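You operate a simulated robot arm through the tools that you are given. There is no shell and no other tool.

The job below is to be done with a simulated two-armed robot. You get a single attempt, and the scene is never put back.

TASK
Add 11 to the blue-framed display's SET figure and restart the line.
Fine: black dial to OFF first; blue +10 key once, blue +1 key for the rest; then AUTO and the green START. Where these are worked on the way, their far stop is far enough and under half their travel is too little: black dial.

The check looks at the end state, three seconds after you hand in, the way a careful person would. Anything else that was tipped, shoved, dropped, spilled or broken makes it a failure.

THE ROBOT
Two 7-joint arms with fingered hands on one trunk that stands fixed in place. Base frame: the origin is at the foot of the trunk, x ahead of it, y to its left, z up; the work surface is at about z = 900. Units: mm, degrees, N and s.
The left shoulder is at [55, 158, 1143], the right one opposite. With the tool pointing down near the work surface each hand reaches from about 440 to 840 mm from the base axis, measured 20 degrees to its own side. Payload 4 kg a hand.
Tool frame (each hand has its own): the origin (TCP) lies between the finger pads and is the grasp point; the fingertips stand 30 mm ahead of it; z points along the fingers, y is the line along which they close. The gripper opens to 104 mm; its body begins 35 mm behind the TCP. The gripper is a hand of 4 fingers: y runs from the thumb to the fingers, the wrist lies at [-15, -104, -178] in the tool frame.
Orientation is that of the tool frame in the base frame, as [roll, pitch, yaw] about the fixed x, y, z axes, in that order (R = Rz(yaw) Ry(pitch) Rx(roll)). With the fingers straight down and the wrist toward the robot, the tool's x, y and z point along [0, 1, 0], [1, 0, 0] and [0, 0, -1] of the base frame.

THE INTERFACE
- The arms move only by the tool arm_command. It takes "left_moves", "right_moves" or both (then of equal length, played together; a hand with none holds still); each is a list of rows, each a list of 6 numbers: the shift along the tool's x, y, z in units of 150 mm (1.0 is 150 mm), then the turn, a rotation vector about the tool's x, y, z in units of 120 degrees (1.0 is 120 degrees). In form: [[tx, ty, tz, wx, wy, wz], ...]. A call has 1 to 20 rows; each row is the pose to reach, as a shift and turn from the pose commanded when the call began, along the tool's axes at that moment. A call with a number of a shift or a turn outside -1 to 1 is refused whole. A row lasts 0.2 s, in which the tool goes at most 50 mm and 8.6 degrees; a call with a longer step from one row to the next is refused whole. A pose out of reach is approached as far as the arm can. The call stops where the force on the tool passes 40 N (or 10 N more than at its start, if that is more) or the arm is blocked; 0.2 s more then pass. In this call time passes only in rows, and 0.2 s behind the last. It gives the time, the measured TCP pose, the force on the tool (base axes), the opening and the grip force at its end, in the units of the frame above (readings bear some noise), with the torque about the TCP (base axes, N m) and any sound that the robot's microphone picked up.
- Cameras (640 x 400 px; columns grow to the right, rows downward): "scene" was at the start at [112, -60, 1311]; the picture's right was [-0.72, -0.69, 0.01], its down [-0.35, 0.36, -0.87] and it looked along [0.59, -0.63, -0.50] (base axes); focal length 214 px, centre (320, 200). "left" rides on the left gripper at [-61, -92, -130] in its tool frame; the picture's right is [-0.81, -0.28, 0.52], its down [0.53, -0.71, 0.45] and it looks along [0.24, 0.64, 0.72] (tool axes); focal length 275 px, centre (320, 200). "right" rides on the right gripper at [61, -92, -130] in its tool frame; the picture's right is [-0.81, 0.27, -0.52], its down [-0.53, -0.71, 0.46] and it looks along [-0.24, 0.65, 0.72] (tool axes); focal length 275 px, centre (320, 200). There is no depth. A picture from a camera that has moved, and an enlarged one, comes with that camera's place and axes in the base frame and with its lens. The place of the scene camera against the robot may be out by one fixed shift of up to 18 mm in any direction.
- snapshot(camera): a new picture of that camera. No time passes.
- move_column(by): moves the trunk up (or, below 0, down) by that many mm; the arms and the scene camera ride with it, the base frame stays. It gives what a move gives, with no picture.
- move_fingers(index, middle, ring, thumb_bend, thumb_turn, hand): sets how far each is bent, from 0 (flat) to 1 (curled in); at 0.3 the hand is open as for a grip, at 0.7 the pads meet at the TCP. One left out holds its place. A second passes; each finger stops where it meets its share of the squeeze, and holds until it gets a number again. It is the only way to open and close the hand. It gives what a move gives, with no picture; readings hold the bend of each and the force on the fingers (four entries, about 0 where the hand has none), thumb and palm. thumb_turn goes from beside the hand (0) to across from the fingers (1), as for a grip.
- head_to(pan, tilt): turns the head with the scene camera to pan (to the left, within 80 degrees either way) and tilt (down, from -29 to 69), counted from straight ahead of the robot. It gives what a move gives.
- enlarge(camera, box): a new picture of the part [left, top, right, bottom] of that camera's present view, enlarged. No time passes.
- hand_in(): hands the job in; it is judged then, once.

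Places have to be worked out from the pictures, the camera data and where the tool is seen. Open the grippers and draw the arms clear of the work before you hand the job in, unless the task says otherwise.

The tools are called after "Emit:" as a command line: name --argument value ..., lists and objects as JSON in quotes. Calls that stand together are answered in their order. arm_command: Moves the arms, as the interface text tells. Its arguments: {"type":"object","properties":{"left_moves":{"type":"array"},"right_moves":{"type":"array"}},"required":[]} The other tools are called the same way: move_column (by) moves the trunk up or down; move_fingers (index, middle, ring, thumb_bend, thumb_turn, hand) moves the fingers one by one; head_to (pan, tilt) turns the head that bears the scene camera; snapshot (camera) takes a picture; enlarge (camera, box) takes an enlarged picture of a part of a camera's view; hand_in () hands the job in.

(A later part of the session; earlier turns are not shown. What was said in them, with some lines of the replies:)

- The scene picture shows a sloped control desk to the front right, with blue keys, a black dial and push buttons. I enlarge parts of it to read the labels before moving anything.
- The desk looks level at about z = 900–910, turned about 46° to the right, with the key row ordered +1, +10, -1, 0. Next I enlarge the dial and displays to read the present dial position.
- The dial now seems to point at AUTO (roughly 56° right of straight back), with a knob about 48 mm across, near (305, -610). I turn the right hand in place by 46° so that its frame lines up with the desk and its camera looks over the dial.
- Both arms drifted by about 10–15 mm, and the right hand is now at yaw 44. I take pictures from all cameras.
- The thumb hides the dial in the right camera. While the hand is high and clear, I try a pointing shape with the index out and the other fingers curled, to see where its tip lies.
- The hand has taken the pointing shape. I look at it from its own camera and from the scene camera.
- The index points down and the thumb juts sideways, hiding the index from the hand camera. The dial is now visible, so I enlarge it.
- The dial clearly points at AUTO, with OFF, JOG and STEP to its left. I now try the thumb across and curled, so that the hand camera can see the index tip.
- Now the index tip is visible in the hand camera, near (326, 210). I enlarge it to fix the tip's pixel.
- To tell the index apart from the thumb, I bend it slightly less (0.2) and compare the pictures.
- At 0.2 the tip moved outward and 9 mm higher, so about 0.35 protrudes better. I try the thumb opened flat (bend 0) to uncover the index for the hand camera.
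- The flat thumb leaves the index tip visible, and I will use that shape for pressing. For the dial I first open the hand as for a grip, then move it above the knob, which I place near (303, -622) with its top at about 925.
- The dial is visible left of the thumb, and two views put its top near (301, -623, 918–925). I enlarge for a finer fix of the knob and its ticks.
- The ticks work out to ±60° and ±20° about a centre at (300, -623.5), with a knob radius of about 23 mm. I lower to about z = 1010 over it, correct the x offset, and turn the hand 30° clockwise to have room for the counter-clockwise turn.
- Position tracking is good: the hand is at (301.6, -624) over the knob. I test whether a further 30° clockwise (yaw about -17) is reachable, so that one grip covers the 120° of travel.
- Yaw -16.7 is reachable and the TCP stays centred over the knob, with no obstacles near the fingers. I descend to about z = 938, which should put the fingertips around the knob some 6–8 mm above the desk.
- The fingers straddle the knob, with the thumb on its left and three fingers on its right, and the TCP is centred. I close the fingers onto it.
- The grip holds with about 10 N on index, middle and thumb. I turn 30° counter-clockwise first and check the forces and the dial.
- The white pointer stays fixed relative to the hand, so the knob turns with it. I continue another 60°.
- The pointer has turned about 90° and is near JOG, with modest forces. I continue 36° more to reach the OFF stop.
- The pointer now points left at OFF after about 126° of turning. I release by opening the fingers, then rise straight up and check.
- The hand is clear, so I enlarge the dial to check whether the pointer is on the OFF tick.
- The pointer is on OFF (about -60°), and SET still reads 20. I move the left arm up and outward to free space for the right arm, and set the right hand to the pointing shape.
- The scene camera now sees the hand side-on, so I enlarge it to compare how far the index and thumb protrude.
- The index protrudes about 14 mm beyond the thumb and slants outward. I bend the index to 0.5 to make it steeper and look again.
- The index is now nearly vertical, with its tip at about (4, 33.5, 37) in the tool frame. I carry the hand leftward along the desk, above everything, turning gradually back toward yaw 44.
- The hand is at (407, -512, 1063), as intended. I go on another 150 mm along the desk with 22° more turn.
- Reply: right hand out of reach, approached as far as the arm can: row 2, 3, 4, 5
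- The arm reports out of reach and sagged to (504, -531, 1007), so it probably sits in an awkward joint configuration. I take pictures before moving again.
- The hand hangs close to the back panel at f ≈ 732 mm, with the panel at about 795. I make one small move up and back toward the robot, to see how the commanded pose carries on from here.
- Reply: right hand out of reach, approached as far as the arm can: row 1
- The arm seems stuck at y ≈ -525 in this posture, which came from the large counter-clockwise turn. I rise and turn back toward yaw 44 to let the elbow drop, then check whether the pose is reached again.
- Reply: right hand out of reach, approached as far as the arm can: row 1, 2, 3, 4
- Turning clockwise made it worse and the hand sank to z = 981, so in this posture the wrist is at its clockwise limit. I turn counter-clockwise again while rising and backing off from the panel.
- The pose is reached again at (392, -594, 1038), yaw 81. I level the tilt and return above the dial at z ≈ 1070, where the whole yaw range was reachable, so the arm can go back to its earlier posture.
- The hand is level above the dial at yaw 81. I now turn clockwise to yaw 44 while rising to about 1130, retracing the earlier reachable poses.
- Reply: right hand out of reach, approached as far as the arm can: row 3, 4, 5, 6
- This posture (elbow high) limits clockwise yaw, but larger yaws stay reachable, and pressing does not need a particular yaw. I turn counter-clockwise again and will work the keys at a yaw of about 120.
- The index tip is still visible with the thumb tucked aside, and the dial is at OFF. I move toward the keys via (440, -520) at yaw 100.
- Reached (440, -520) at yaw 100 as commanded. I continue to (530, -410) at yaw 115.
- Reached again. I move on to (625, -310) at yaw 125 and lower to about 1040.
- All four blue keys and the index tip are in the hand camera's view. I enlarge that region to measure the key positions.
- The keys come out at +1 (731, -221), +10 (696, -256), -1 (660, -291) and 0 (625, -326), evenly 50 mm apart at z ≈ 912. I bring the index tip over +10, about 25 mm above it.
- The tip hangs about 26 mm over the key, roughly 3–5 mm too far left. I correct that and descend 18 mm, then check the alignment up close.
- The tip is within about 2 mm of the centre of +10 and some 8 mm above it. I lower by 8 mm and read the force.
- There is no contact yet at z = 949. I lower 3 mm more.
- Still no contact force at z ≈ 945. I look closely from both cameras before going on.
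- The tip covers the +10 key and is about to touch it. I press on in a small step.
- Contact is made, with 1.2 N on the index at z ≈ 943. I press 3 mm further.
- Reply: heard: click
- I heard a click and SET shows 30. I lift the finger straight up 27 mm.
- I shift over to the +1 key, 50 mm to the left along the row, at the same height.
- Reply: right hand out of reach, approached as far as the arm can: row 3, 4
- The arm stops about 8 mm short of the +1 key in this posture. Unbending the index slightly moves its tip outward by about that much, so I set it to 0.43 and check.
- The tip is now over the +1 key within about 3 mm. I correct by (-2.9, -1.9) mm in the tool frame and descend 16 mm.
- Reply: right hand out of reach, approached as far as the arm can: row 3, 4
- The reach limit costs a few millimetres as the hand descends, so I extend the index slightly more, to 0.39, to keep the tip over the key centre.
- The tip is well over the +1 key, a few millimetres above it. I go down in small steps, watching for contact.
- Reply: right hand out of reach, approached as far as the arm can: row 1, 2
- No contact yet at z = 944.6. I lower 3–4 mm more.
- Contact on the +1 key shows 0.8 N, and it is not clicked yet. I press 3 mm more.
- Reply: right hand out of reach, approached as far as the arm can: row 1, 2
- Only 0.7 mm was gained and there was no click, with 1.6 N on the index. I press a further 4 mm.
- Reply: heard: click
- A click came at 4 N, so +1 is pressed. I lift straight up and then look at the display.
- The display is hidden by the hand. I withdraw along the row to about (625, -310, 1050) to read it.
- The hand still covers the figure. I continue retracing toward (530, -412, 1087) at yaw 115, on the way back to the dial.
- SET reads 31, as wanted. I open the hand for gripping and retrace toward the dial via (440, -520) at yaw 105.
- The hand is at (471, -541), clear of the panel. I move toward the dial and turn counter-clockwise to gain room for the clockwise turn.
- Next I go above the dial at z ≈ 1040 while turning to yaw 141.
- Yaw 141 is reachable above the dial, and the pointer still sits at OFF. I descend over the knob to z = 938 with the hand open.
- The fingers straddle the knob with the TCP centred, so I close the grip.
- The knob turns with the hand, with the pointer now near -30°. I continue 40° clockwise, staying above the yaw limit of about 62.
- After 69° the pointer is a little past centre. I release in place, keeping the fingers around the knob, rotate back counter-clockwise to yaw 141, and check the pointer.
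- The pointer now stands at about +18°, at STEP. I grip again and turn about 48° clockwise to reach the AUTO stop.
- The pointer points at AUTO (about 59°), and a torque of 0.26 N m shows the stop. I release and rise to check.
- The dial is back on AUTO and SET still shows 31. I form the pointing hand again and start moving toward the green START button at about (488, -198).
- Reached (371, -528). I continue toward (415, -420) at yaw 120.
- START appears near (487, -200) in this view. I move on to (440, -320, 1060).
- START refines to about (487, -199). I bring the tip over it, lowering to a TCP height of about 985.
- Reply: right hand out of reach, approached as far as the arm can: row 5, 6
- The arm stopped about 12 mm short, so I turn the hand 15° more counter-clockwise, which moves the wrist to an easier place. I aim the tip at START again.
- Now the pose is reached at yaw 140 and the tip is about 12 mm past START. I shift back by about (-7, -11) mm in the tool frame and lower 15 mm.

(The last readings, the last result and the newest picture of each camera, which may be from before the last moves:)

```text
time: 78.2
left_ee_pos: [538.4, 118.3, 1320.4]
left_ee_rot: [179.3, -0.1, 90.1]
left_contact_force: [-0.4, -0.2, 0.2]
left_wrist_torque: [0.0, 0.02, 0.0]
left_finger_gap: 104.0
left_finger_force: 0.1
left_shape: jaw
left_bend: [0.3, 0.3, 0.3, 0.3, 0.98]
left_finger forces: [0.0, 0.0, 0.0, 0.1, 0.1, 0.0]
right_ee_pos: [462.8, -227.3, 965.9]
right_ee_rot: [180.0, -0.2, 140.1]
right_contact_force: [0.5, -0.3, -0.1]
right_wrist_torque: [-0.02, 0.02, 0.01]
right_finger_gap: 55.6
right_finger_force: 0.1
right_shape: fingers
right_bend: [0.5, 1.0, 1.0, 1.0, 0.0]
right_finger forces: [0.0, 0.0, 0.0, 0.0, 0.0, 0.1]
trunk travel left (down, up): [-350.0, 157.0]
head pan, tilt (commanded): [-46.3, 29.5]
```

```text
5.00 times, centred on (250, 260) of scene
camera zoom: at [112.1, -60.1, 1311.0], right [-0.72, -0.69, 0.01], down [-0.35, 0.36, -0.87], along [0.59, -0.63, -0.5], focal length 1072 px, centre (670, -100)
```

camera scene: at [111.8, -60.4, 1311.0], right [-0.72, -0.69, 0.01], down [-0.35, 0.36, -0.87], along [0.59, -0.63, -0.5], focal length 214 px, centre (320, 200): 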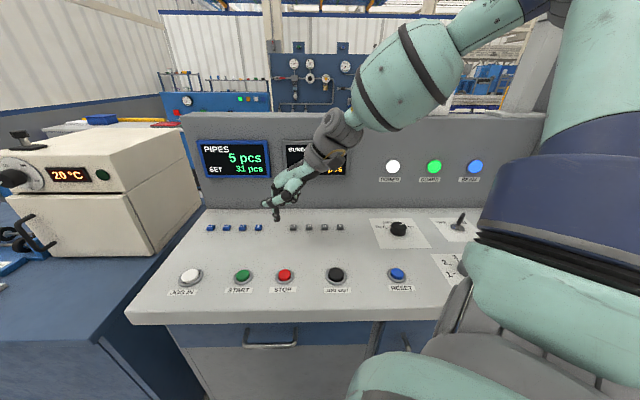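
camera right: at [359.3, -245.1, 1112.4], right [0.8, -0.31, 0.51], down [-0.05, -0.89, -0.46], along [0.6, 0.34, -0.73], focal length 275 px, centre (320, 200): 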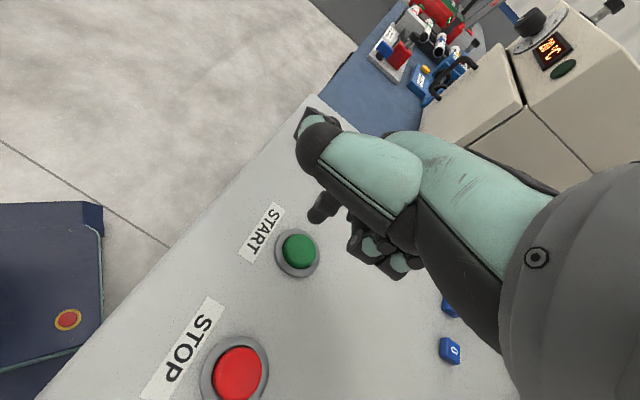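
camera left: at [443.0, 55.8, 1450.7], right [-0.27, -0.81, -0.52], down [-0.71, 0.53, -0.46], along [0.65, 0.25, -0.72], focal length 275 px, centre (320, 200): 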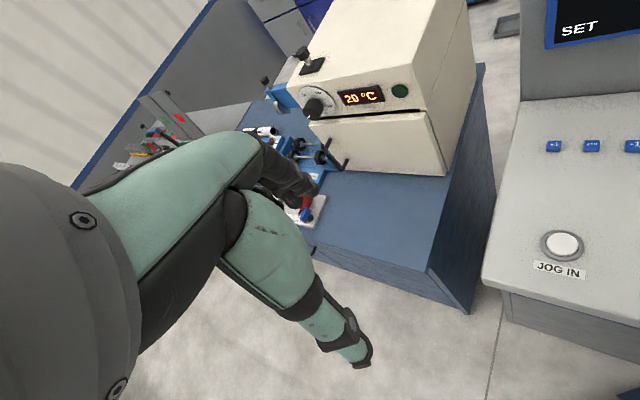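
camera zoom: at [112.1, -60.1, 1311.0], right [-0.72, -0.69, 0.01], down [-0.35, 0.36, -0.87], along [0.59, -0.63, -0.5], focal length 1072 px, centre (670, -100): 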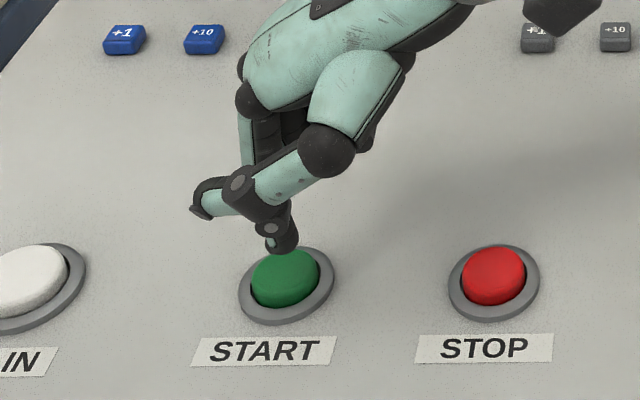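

The tip is within about 3 mm of START's centre and some 14 mm above it. I lower 10 mm with a small correction.

Emit:
arm_command --right_moves '[[0, -0.015, 0.03, 0, 0, 0], [0, -0.015, 0.067, 0, 0, 0]]'

Emit:
enlarge --camera "right" --box '[230, 160, 390, 290]'

Emit:
enlarge --camera "scene" --box '[210, 220, 290, 300]'

```text
time: 78.8
left_ee_pos: [537.2, 118.3, 1320.7]
left_ee_rot: [179.2, 0.0, 90.1]
left_contact_force: [0.1, 0.5, 0.0]
left_wrist_torque: [0.01, 0.0, -0.03]
left_finger_gap: 104.0
left_finger_force: 0.1
left_shape: jaw
left_bend: [0.3, 0.3, 0.3, 0.3, 0.98]
left_finger forces: [0.0, 0.0, 0.1, 0.1, 0.1, 0.0]
right_ee_pos: [462.0, -229.2, 956.2]
right_ee_rot: [180.0, -0.2, 140.1]
right_contact_force: [0.4, 0.7, -0.1]
right_wrist_torque: [0.0, 0.02, 0.0]
right_finger_gap: 55.5
right_finger_force: 0.0
right_shape: fingers
right_bend: [0.5, 1.0, 1.0, 1.0, 0.0]
right_finger forces: [0.0, 0.0, 0.0, 0.1, 0.0, 0.0]
trunk travel left (down, up): [-350.0, 157.0]
head pan, tilt (commanded): [-46.3, 29.5]
```

```text
3.08 times, centred on (310, 225) of right
camera zoom: at [356.6, -260.0, 1086.7], right [0.8, -0.31, 0.51], down [-0.05, -0.89, -0.46], along [0.6, 0.34, -0.73], focal length 847 px, centre (351, 123)
```

zoom: 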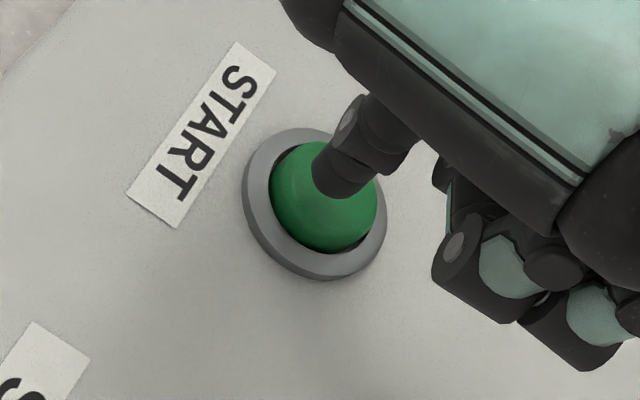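

```text
5.00 times, centred on (250, 260) of scene
camera zoom: at [112.4, -60.0, 1310.9], right [-0.72, -0.69, 0.01], down [-0.35, 0.36, -0.87], along [0.59, -0.63, -0.5], focal length 1072 px, centre (670, -100)
```

zoom: 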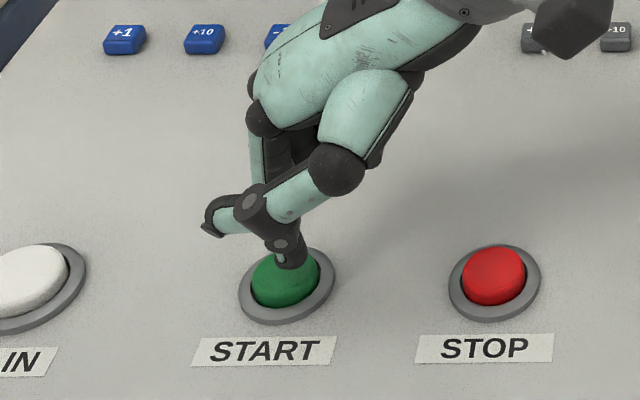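

The tip is right over the green cap and close to it. I press down in small steps.

Emit:
arm_command --right_moves '[[0, 0, 0.013, 0, 0, 0], [0, 0, 0.027, 0, 0, 0]]'

```text
time: 79.4
left_ee_pos: [538.8, 118.4, 1320.7]
left_ee_rot: [179.3, 0.0, 90.1]
left_contact_force: [-0.1, -1.4, 0.0]
left_wrist_torque: [0.0, 0.0, 0.04]
left_finger_gap: 103.9
left_finger_force: 0.1
left_shape: jaw
left_bend: [0.3, 0.3, 0.3, 0.3, 0.98]
left_finger forces: [0.0, 0.1, 0.1, 0.1, 0.1, 0.0]
right_ee_pos: [463.0, -229.5, 952.2]
right_ee_rot: [179.9, -0.1, 140.1]
right_contact_force: [0.2, 0.9, -0.1]
right_wrist_torque: [-0.01, -0.03, 0.0]
right_finger_gap: 55.5
right_finger_force: 0.0
right_shape: fingers
right_bend: [0.5, 1.0, 1.0, 1.0, 0.0]
right_finger forces: [0.1, 0.0, 0.0, 0.0, 0.0, 0.1]
trunk travel left (down, up): [-350.0, 157.0]
head pan, tilt (commanded): [-46.3, 29.5]
```

Still free at z = 952. I lower 4 mm more.

Emit:
arm_command --right_moves '[[0, 0, 0.013, 0, 0, 0], [0, 0, 0.027, 0, 0, 0]]'

```text
time: 80.0
left_ee_pos: [539.0, 116.9, 1320.3]
left_ee_rot: [179.3, 0.1, 90.0]
left_contact_force: [0.7, -0.5, 0.0]
left_wrist_torque: [0.01, -0.01, -0.02]
left_finger_gap: 104.1
left_finger_force: 0.0
left_shape: jaw
left_bend: [0.3, 0.3, 0.3, 0.3, 0.98]
left_finger forces: [0.0, 0.0, 0.0, 0.0, 0.0, 0.0]
right_ee_pos: [461.2, -229.0, 948.9]
right_ee_rot: [180.0, -0.1, 140.1]
right_contact_force: [0.1, -0.2, -0.4]
right_wrist_torque: [-0.04, -0.03, 0.02]
right_finger_gap: 55.5
right_finger_force: 0.0
right_shape: fingers
right_bend: [0.5, 1.0, 1.0, 1.0, 0.0]
right_finger forces: [0.1, 0.0, 0.1, 0.1, 0.1, 0.0]
trunk travel left (down, up): [-350.0, 157.0]
head pan, tilt (commanded): [-46.3, 29.5]
```

No contact yet at z = 949, so I continue another 4 mm.

Emit:
arm_command --right_moves '[[0, 0, 0.013, 0, 0, 0], [0, 0, 0.027, 0, 0, 0]]'

Emit:
enlarge --camera "scene" --box '[210, 220, 290, 300]'

```text
time: 80.6
left_ee_pos: [538.7, 118.9, 1321.2]
left_ee_rot: [179.2, 0.0, 90.1]
left_contact_force: [0.2, 0.9, 0.6]
left_wrist_torque: [-0.02, -0.01, 0.02]
left_finger_gap: 103.9
left_finger_force: 0.1
left_shape: jaw
left_bend: [0.3, 0.3, 0.3, 0.3, 0.98]
left_finger forces: [0.0, 0.1, 0.0, 0.0, 0.0, 0.0]
right_ee_pos: [462.0, -229.3, 943.5]
right_ee_rot: [180.0, -0.1, 140.1]
right_contact_force: [0.0, -0.1, 1.0]
right_wrist_torque: [0.04, -0.03, -0.01]
right_finger_gap: 55.5
right_finger_force: 0.1
right_shape: fingers
right_bend: [0.5, 1.0, 1.0, 1.0, 0.0]
right_finger forces: [1.0, 0.1, 0.1, 0.0, 0.0, 0.0]
trunk travel left (down, up): [-350.0, 157.0]
head pan, tilt (commanded): [-46.3, 29.5]
```

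```text
5.00 times, centred on (250, 260) of scene
camera zoom: at [112.2, -59.9, 1311.0], right [-0.72, -0.69, 0.01], down [-0.35, 0.36, -0.87], along [0.59, -0.63, -0.5], focal length 1072 px, centre (670, -100)
```

zoom: 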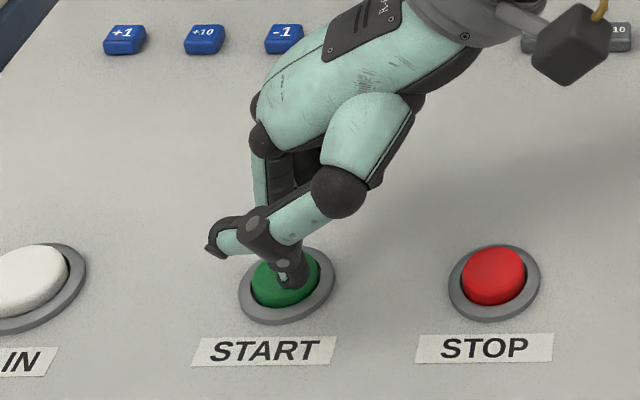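

Contact on START shows 1.0 N at z = 943.5, centred on the cap. I press 4 mm further.

Emit:
arm_command --right_moves '[[0, 0, 0.013, 0, 0, 0], [0, 0, 0.027, 0, 0, 0]]'

Emit:
enlarge --camera "scene" --box '[180, 130, 360, 310]'

```text
time: 81.2
left_ee_pos: [537.5, 118.9, 1320.1]
left_ee_rot: [179.3, 0.0, 90.1]
left_contact_force: [0.1, 0.9, -0.2]
left_wrist_torque: [0.0, -0.02, 0.0]
left_finger_gap: 103.6
left_finger_force: 0.0
left_shape: jaw
left_bend: [0.3, 0.3, 0.3, 0.3, 0.98]
left_finger forces: [0.0, 0.1, 0.1, 0.0, 0.1, 0.0]
right_ee_pos: [461.6, -229.2, 941.3]
right_ee_rot: [-180.0, -0.1, 140.1]
right_contact_force: [-0.4, -0.8, 5.3]
right_wrist_torque: [0.18, -0.11, 0.02]
right_finger_gap: 55.4
right_finger_force: 3.0
right_shape: fingers
right_bend: [0.5, 1.0, 1.0, 1.0, 0.0]
right_finger forces: [5.0, 0.1, 0.1, 0.0, 0.0, 0.0]
trunk travel left (down, up): [-350.0, 157.0]
head pan, tilt (commanded): [-46.3, 29.5]
heard: click
```

```text
2.22 times, centred on (270, 220) of scene
camera zoom: at [111.4, -59.8, 1311.1], right [-0.72, -0.69, 0.01], down [-0.35, 0.36, -0.87], along [0.6, -0.63, -0.5], focal length 477 px, centre (431, 156)
```

zoom: 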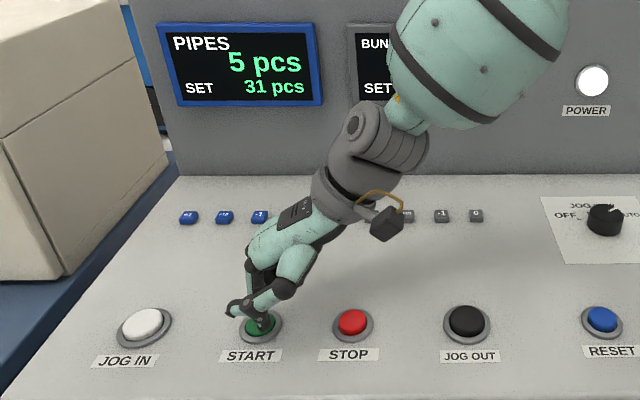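

A click came at 5 N. I lift the finger straight up 60 mm and check whether START is lit.

Emit:
arm_command --right_moves '[[0, 0, -0.1, 0, 0, 0], [0, 0, -0.25, 0, 0, 0], [0, 0, -0.45, 0, 0, 0], [0, 0, -0.6, 0, 0, 0]]'

Emit:
snapshot --camera "scene"

Emit:
snapshot --camera "right"

```text
time: 82.2
left_ee_pos: [537.4, 117.7, 1320.0]
left_ee_rot: [179.2, 0.0, 90.1]
left_contact_force: [0.7, -0.7, -0.3]
left_wrist_torque: [0.05, -0.02, 0.01]
left_finger_gap: 103.9
left_finger_force: 0.0
left_shape: jaw
left_bend: [0.3, 0.3, 0.3, 0.3, 0.98]
left_finger forces: [0.1, 0.0, 0.0, 0.1, 0.0, 0.0]
right_ee_pos: [462.3, -228.8, 1030.7]
right_ee_rot: [-179.9, -0.2, 140.2]
right_contact_force: [0.4, 0.1, 0.1]
right_wrist_torque: [-0.01, 0.0, -0.05]
right_finger_gap: 55.4
right_finger_force: 0.1
right_shape: fingers
right_bend: [0.5, 1.0, 1.0, 1.0, 0.0]
right_finger forces: [0.0, 0.0, 0.0, 0.1, 0.1, 0.0]
trunk travel left (down, up): [-350.0, 157.0]
head pan, tilt (commanded): [-46.3, 29.5]
```

```text
taken
camera scene: at [111.7, -59.9, 1311.0], right [-0.72, -0.69, 0.01], down [-0.35, 0.36, -0.87], along [0.6, -0.63, -0.5], focal length 214 px, centre (320, 200)
```

scene: 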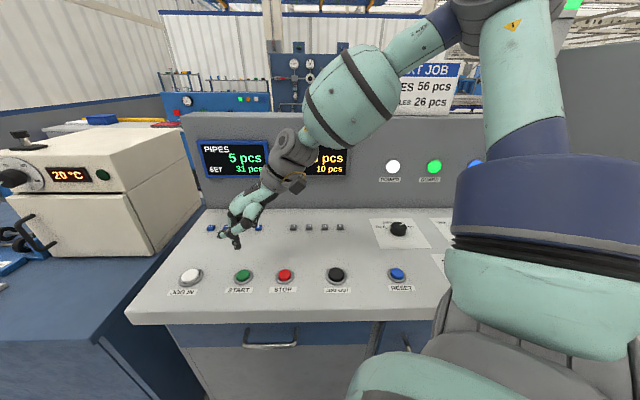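

```text
taken
camera right: at [357.8, -259.0, 1161.4], right [0.8, -0.31, 0.51], down [-0.05, -0.89, -0.46], along [0.6, 0.34, -0.73], focal length 275 px, centre (320, 200)
```

right: 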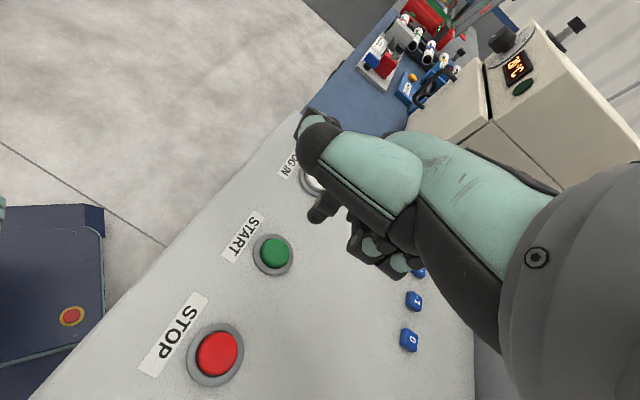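

The stack light at the top right seems bright green now. I enlarge it and the display, to confirm that the line runs.

Emit:
enlarge --camera "scene" --box '[530, 0, 620, 60]'

Emit:
enlarge --camera "scene" --box '[190, 130, 360, 300]'

```text
6.67 times, centred on (575, 30) of scene
camera zoom: at [111.7, -59.9, 1311.0], right [-0.72, -0.69, 0.01], down [-0.35, 0.36, -0.87], along [0.6, -0.63, -0.5], focal length 1430 px, centre (-1380, 1333)
```

zoom: 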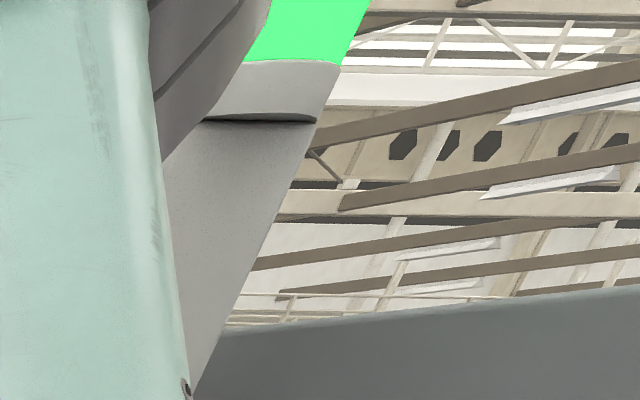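

```text
2.35 times, centred on (275, 215) of scene
camera zoom: at [111.7, -59.9, 1311.0], right [-0.72, -0.69, 0.01], down [-0.35, 0.36, -0.87], along [0.6, -0.63, -0.5], focal length 505 px, centre (426, 165)
```

zoom: 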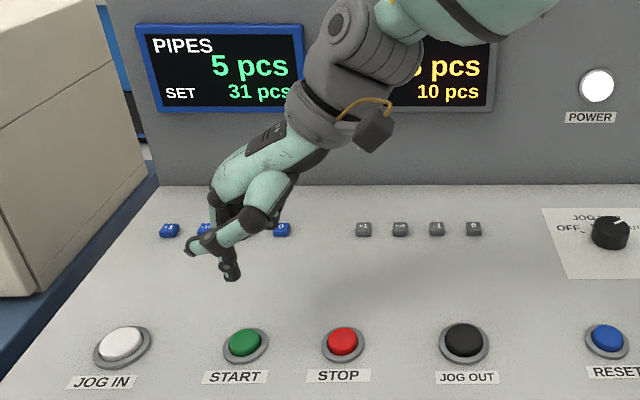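

The green stack light is lit and SET reads 31, so the line is running. I withdraw the right hand upward and back the way it came.

Emit:
arm_command --right_moves '[[0, 0, -0.15, 0, 0, 0], [0, 0, -0.3, 0, 0, 0], [-0.1, -0.12, -0.45, 0, 0, 0], [-0.2, -0.25, -0.55, 0, 0, 0.02], [-0.3, -0.4, -0.55, 0, 0, 0.05], [-0.4, -0.55, -0.55, 0, 0, 0.08]]'

```text
time: 83.6
left_ee_pos: [538.2, 118.0, 1321.4]
left_ee_rot: [179.2, -0.1, 90.2]
left_contact_force: [0.3, 0.7, 0.0]
left_wrist_torque: [0.0, 0.0, -0.01]
left_finger_gap: 103.8
left_finger_force: 0.1
left_shape: jaw
left_bend: [0.3, 0.3, 0.3, 0.3, 0.98]
left_finger forces: [0.0, 0.0, 0.1, 0.0, 0.0, 0.1]
right_ee_pos: [455.4, -332.6, 1113.2]
right_ee_rot: [179.9, -0.2, 130.5]
right_contact_force: [0.3, -0.3, 0.5]
right_wrist_torque: [0.04, -0.02, -0.02]
right_finger_gap: 55.3
right_finger_force: 0.0
right_shape: fingers
right_bend: [0.5, 1.0, 1.0, 1.0, 0.0]
right_finger forces: [0.0, 0.0, 0.0, 0.1, 0.0, 0.0]
trunk travel left (down, up): [-350.0, 157.0]
head pan, tilt (commanded): [-46.3, 29.5]
```

The hand is at (455, -333, 1113). I go further back and up to about (400, -470, 1190), clear of the desk.

Emit:
arm_command --right_moves '[[-0.08, -0.15, -0.1, 0, 0, 0.02], [-0.16, -0.3, -0.2, 0, 0, 0.04], [-0.24, -0.45, -0.3, 0, 0, 0.06], [-0.32, -0.6, -0.4, 0, 0, 0.08], [-0.4, -0.75, -0.5, 0, 0, 0.1], [-0.456, -0.871, -0.5, 0, 0, 0.1]]'

Emit:
move_fingers --hand "right" --index 0.3 --middle 0.3 --ring 0.3 --thumb_bend 0.3 --thumb_turn 1.0

Emit:
snapshot --camera "scene"

Emit:
snapshot --camera "right"

```text
time: 85.0
left_ee_pos: [538.9, 117.6, 1319.7]
left_ee_rot: [179.2, -0.1, 90.2]
left_contact_force: [0.7, 0.4, -0.1]
left_wrist_torque: [0.01, 0.03, -0.03]
left_finger_gap: 103.8
left_finger_force: 0.1
left_shape: jaw
left_bend: [0.3, 0.3, 0.3, 0.3, 0.98]
left_finger forces: [0.0, 0.1, 0.0, 0.0, 0.0, 0.0]
right_ee_pos: [399.6, -468.2, 1186.5]
right_ee_rot: [-180.0, -0.3, 118.6]
right_contact_force: [-0.1, -0.5, 0.3]
right_wrist_torque: [0.0, 0.02, 0.03]
right_finger_gap: 55.2
right_finger_force: 0.1
right_shape: fingers
right_bend: [0.5, 1.0, 1.0, 1.0, 0.0]
right_finger forces: [0.0, 0.0, 0.0, 0.0, 0.0, 0.1]
trunk travel left (down, up): [-350.0, 157.0]
head pan, tilt (commanded): [-46.3, 29.5]
```

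```text
time: 86.0
left_ee_pos: [537.4, 118.7, 1321.6]
left_ee_rot: [179.3, 0.0, 90.1]
left_contact_force: [-0.2, -0.6, -0.7]
left_wrist_torque: [0.01, 0.02, 0.0]
left_finger_gap: 103.9
left_finger_force: 0.1
left_shape: jaw
left_bend: [0.3, 0.3, 0.3, 0.3, 0.98]
left_finger forces: [0.0, 0.1, 0.0, 0.0, 0.1, 0.0]
right_ee_pos: [399.5, -468.4, 1187.3]
right_ee_rot: [-179.8, -0.1, 118.6]
right_contact_force: [-0.1, 0.2, 0.2]
right_wrist_torque: [0.03, 0.01, 0.0]
right_finger_gap: 102.9
right_finger_force: 0.0
right_shape: fingers
right_bend: [0.3, 0.3, 0.3, 0.3, 0.97]
right_finger forces: [0.0, 0.1, 0.1, 0.0, 0.2, 0.1]
trunk travel left (down, up): [-350.0, 157.0]
head pan, tilt (commanded): [-46.3, 29.5]
```

```text
taken
camera scene: at [111.9, -60.0, 1311.0], right [-0.72, -0.69, 0.01], down [-0.35, 0.36, -0.87], along [0.59, -0.63, -0.5], focal length 214 px, centre (320, 200)
```

scene: 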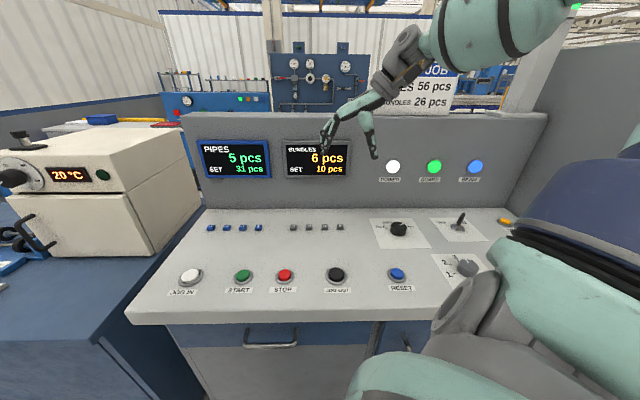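

```text
taken
camera right: at [290.3, -456.8, 1318.3], right [0.63, -0.58, 0.51], down [-0.37, -0.81, -0.46], along [0.68, 0.09, -0.73], focal length 275 px, centre (320, 200)
```

right: 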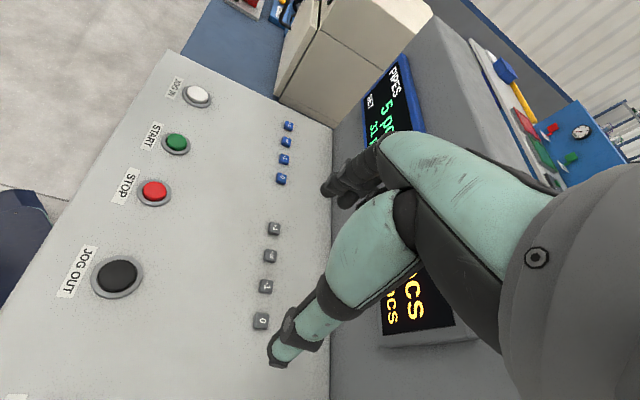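

Both hands are open and clear of the desk. I make a last check of the displays, the dial and the stack light before handing in.

Emit:
enlarge --camera "scene" --box '[180, 130, 360, 240]'

Emit:
enlarge --camera "scene" --box '[365, 200, 525, 290]'

Emit:
head_to --pan -60 --tilt 5

Emit:
snapshot --camera "scene"

```text
3.56 times, centred on (270, 185) of scene
camera zoom: at [111.9, -60.0, 1311.0], right [-0.72, -0.69, 0.01], down [-0.35, 0.36, -0.87], along [0.59, -0.63, -0.5], focal length 763 px, centre (498, 253)
```

zoom: 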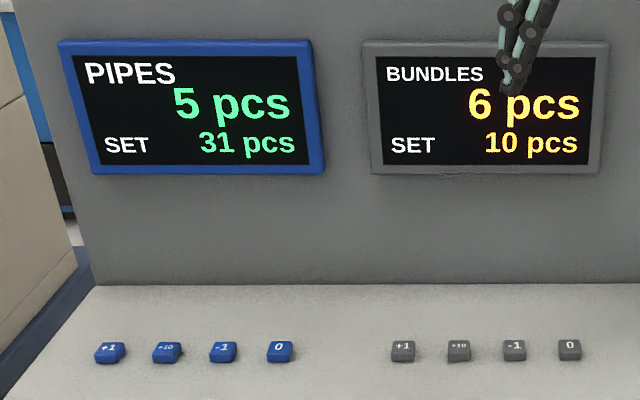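

```text
4.00 times, centred on (445, 245) of scene
camera zoom: at [111.9, -60.0, 1311.0], right [-0.72, -0.69, 0.01], down [-0.35, 0.36, -0.87], along [0.59, -0.63, -0.5], focal length 858 px, centre (-180, 20)
```

zoom: 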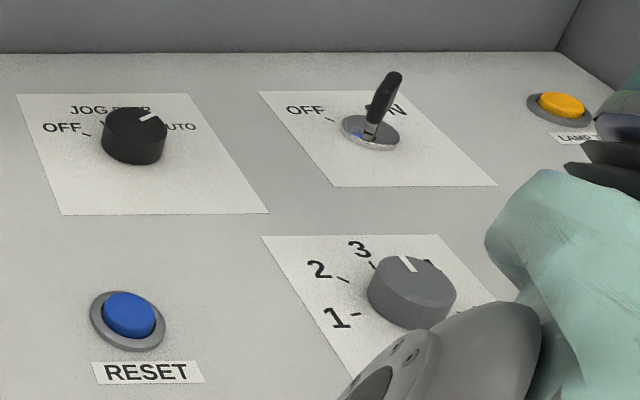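

```text
time: 86.9
left_ee_pos: [538.3, 117.5, 1320.3]
left_ee_rot: [179.3, 0.0, 90.1]
left_contact_force: [0.1, -0.5, 0.1]
left_wrist_torque: [-0.01, 0.0, 0.04]
left_finger_gap: 103.8
left_finger_force: 0.1
left_shape: jaw
left_bend: [0.3, 0.3, 0.3, 0.3, 0.98]
left_finger forces: [0.0, 0.0, 0.0, 0.0, 0.0, 0.1]
right_ee_pos: [399.2, -467.5, 1187.8]
right_ee_rot: [-179.9, -0.2, 118.5]
right_contact_force: [-0.2, -0.2, -0.3]
right_wrist_torque: [0.01, -0.01, 0.03]
right_finger_gap: 102.7
right_finger_force: 0.0
right_shape: fingers
right_bend: [0.3, 0.3, 0.3, 0.3, 0.97]
right_finger forces: [0.0, 0.0, 0.0, 0.0, 0.0, 0.0]
trunk travel left (down, up): [-350.0, 157.0]
head pan, tilt (commanded): [-60.0, 5.0]
```

```text
taken
camera scene: at [95.8, -74.0, 1350.7], right [-0.87, -0.5, 0.01], down [-0.06, 0.08, -1.0], along [0.5, -0.86, -0.09], focal length 214 px, centre (320, 200)
```

scene: 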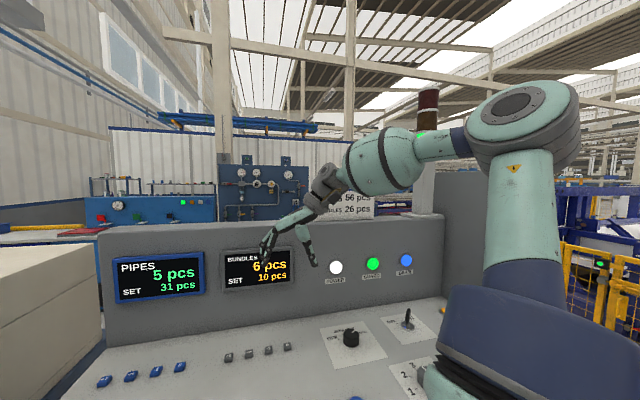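

The display shows SET 31, the dial is at AUTO, the green stack light is lit, the toggle and other controls are unchanged, and both open hands are clear. I hand the job in.

Emit:
hand_in

```text
The job is handed in.
```

The job is handed in: the blue-framed (PIPES) display's SET figure went from 20 to 31, and the line has been restarted.

- **Dial to OFF:** I turned the black dial from AUTO to OFF before touching any keys, and the pointer lined up with the OFF mark.
- **SET figure:** One press of the blue +10 key took it to 30, and one press of the blue +1 key took it to 31. Each press gave a single click.
- **Restart:** I turned the dial back to AUTO in two grips, so it rested briefly at STEP on the way. I then pressed the green START until it clicked.
- **Final check:** SET read 31, the dial was at AUTO and the green stack light was lit. The piece count still read 5 when I handed in, so the lit stack light is my only sign that the line is running. The BUNDLES figures and the ON toggle looked unchanged, and nothing was tipped or knocked.

The right arm ran out of reach a few times while travelling between the dial and the keys, and near the panel and the START button. It touched nothing when that happened. Both hands are open and clear of the desk.
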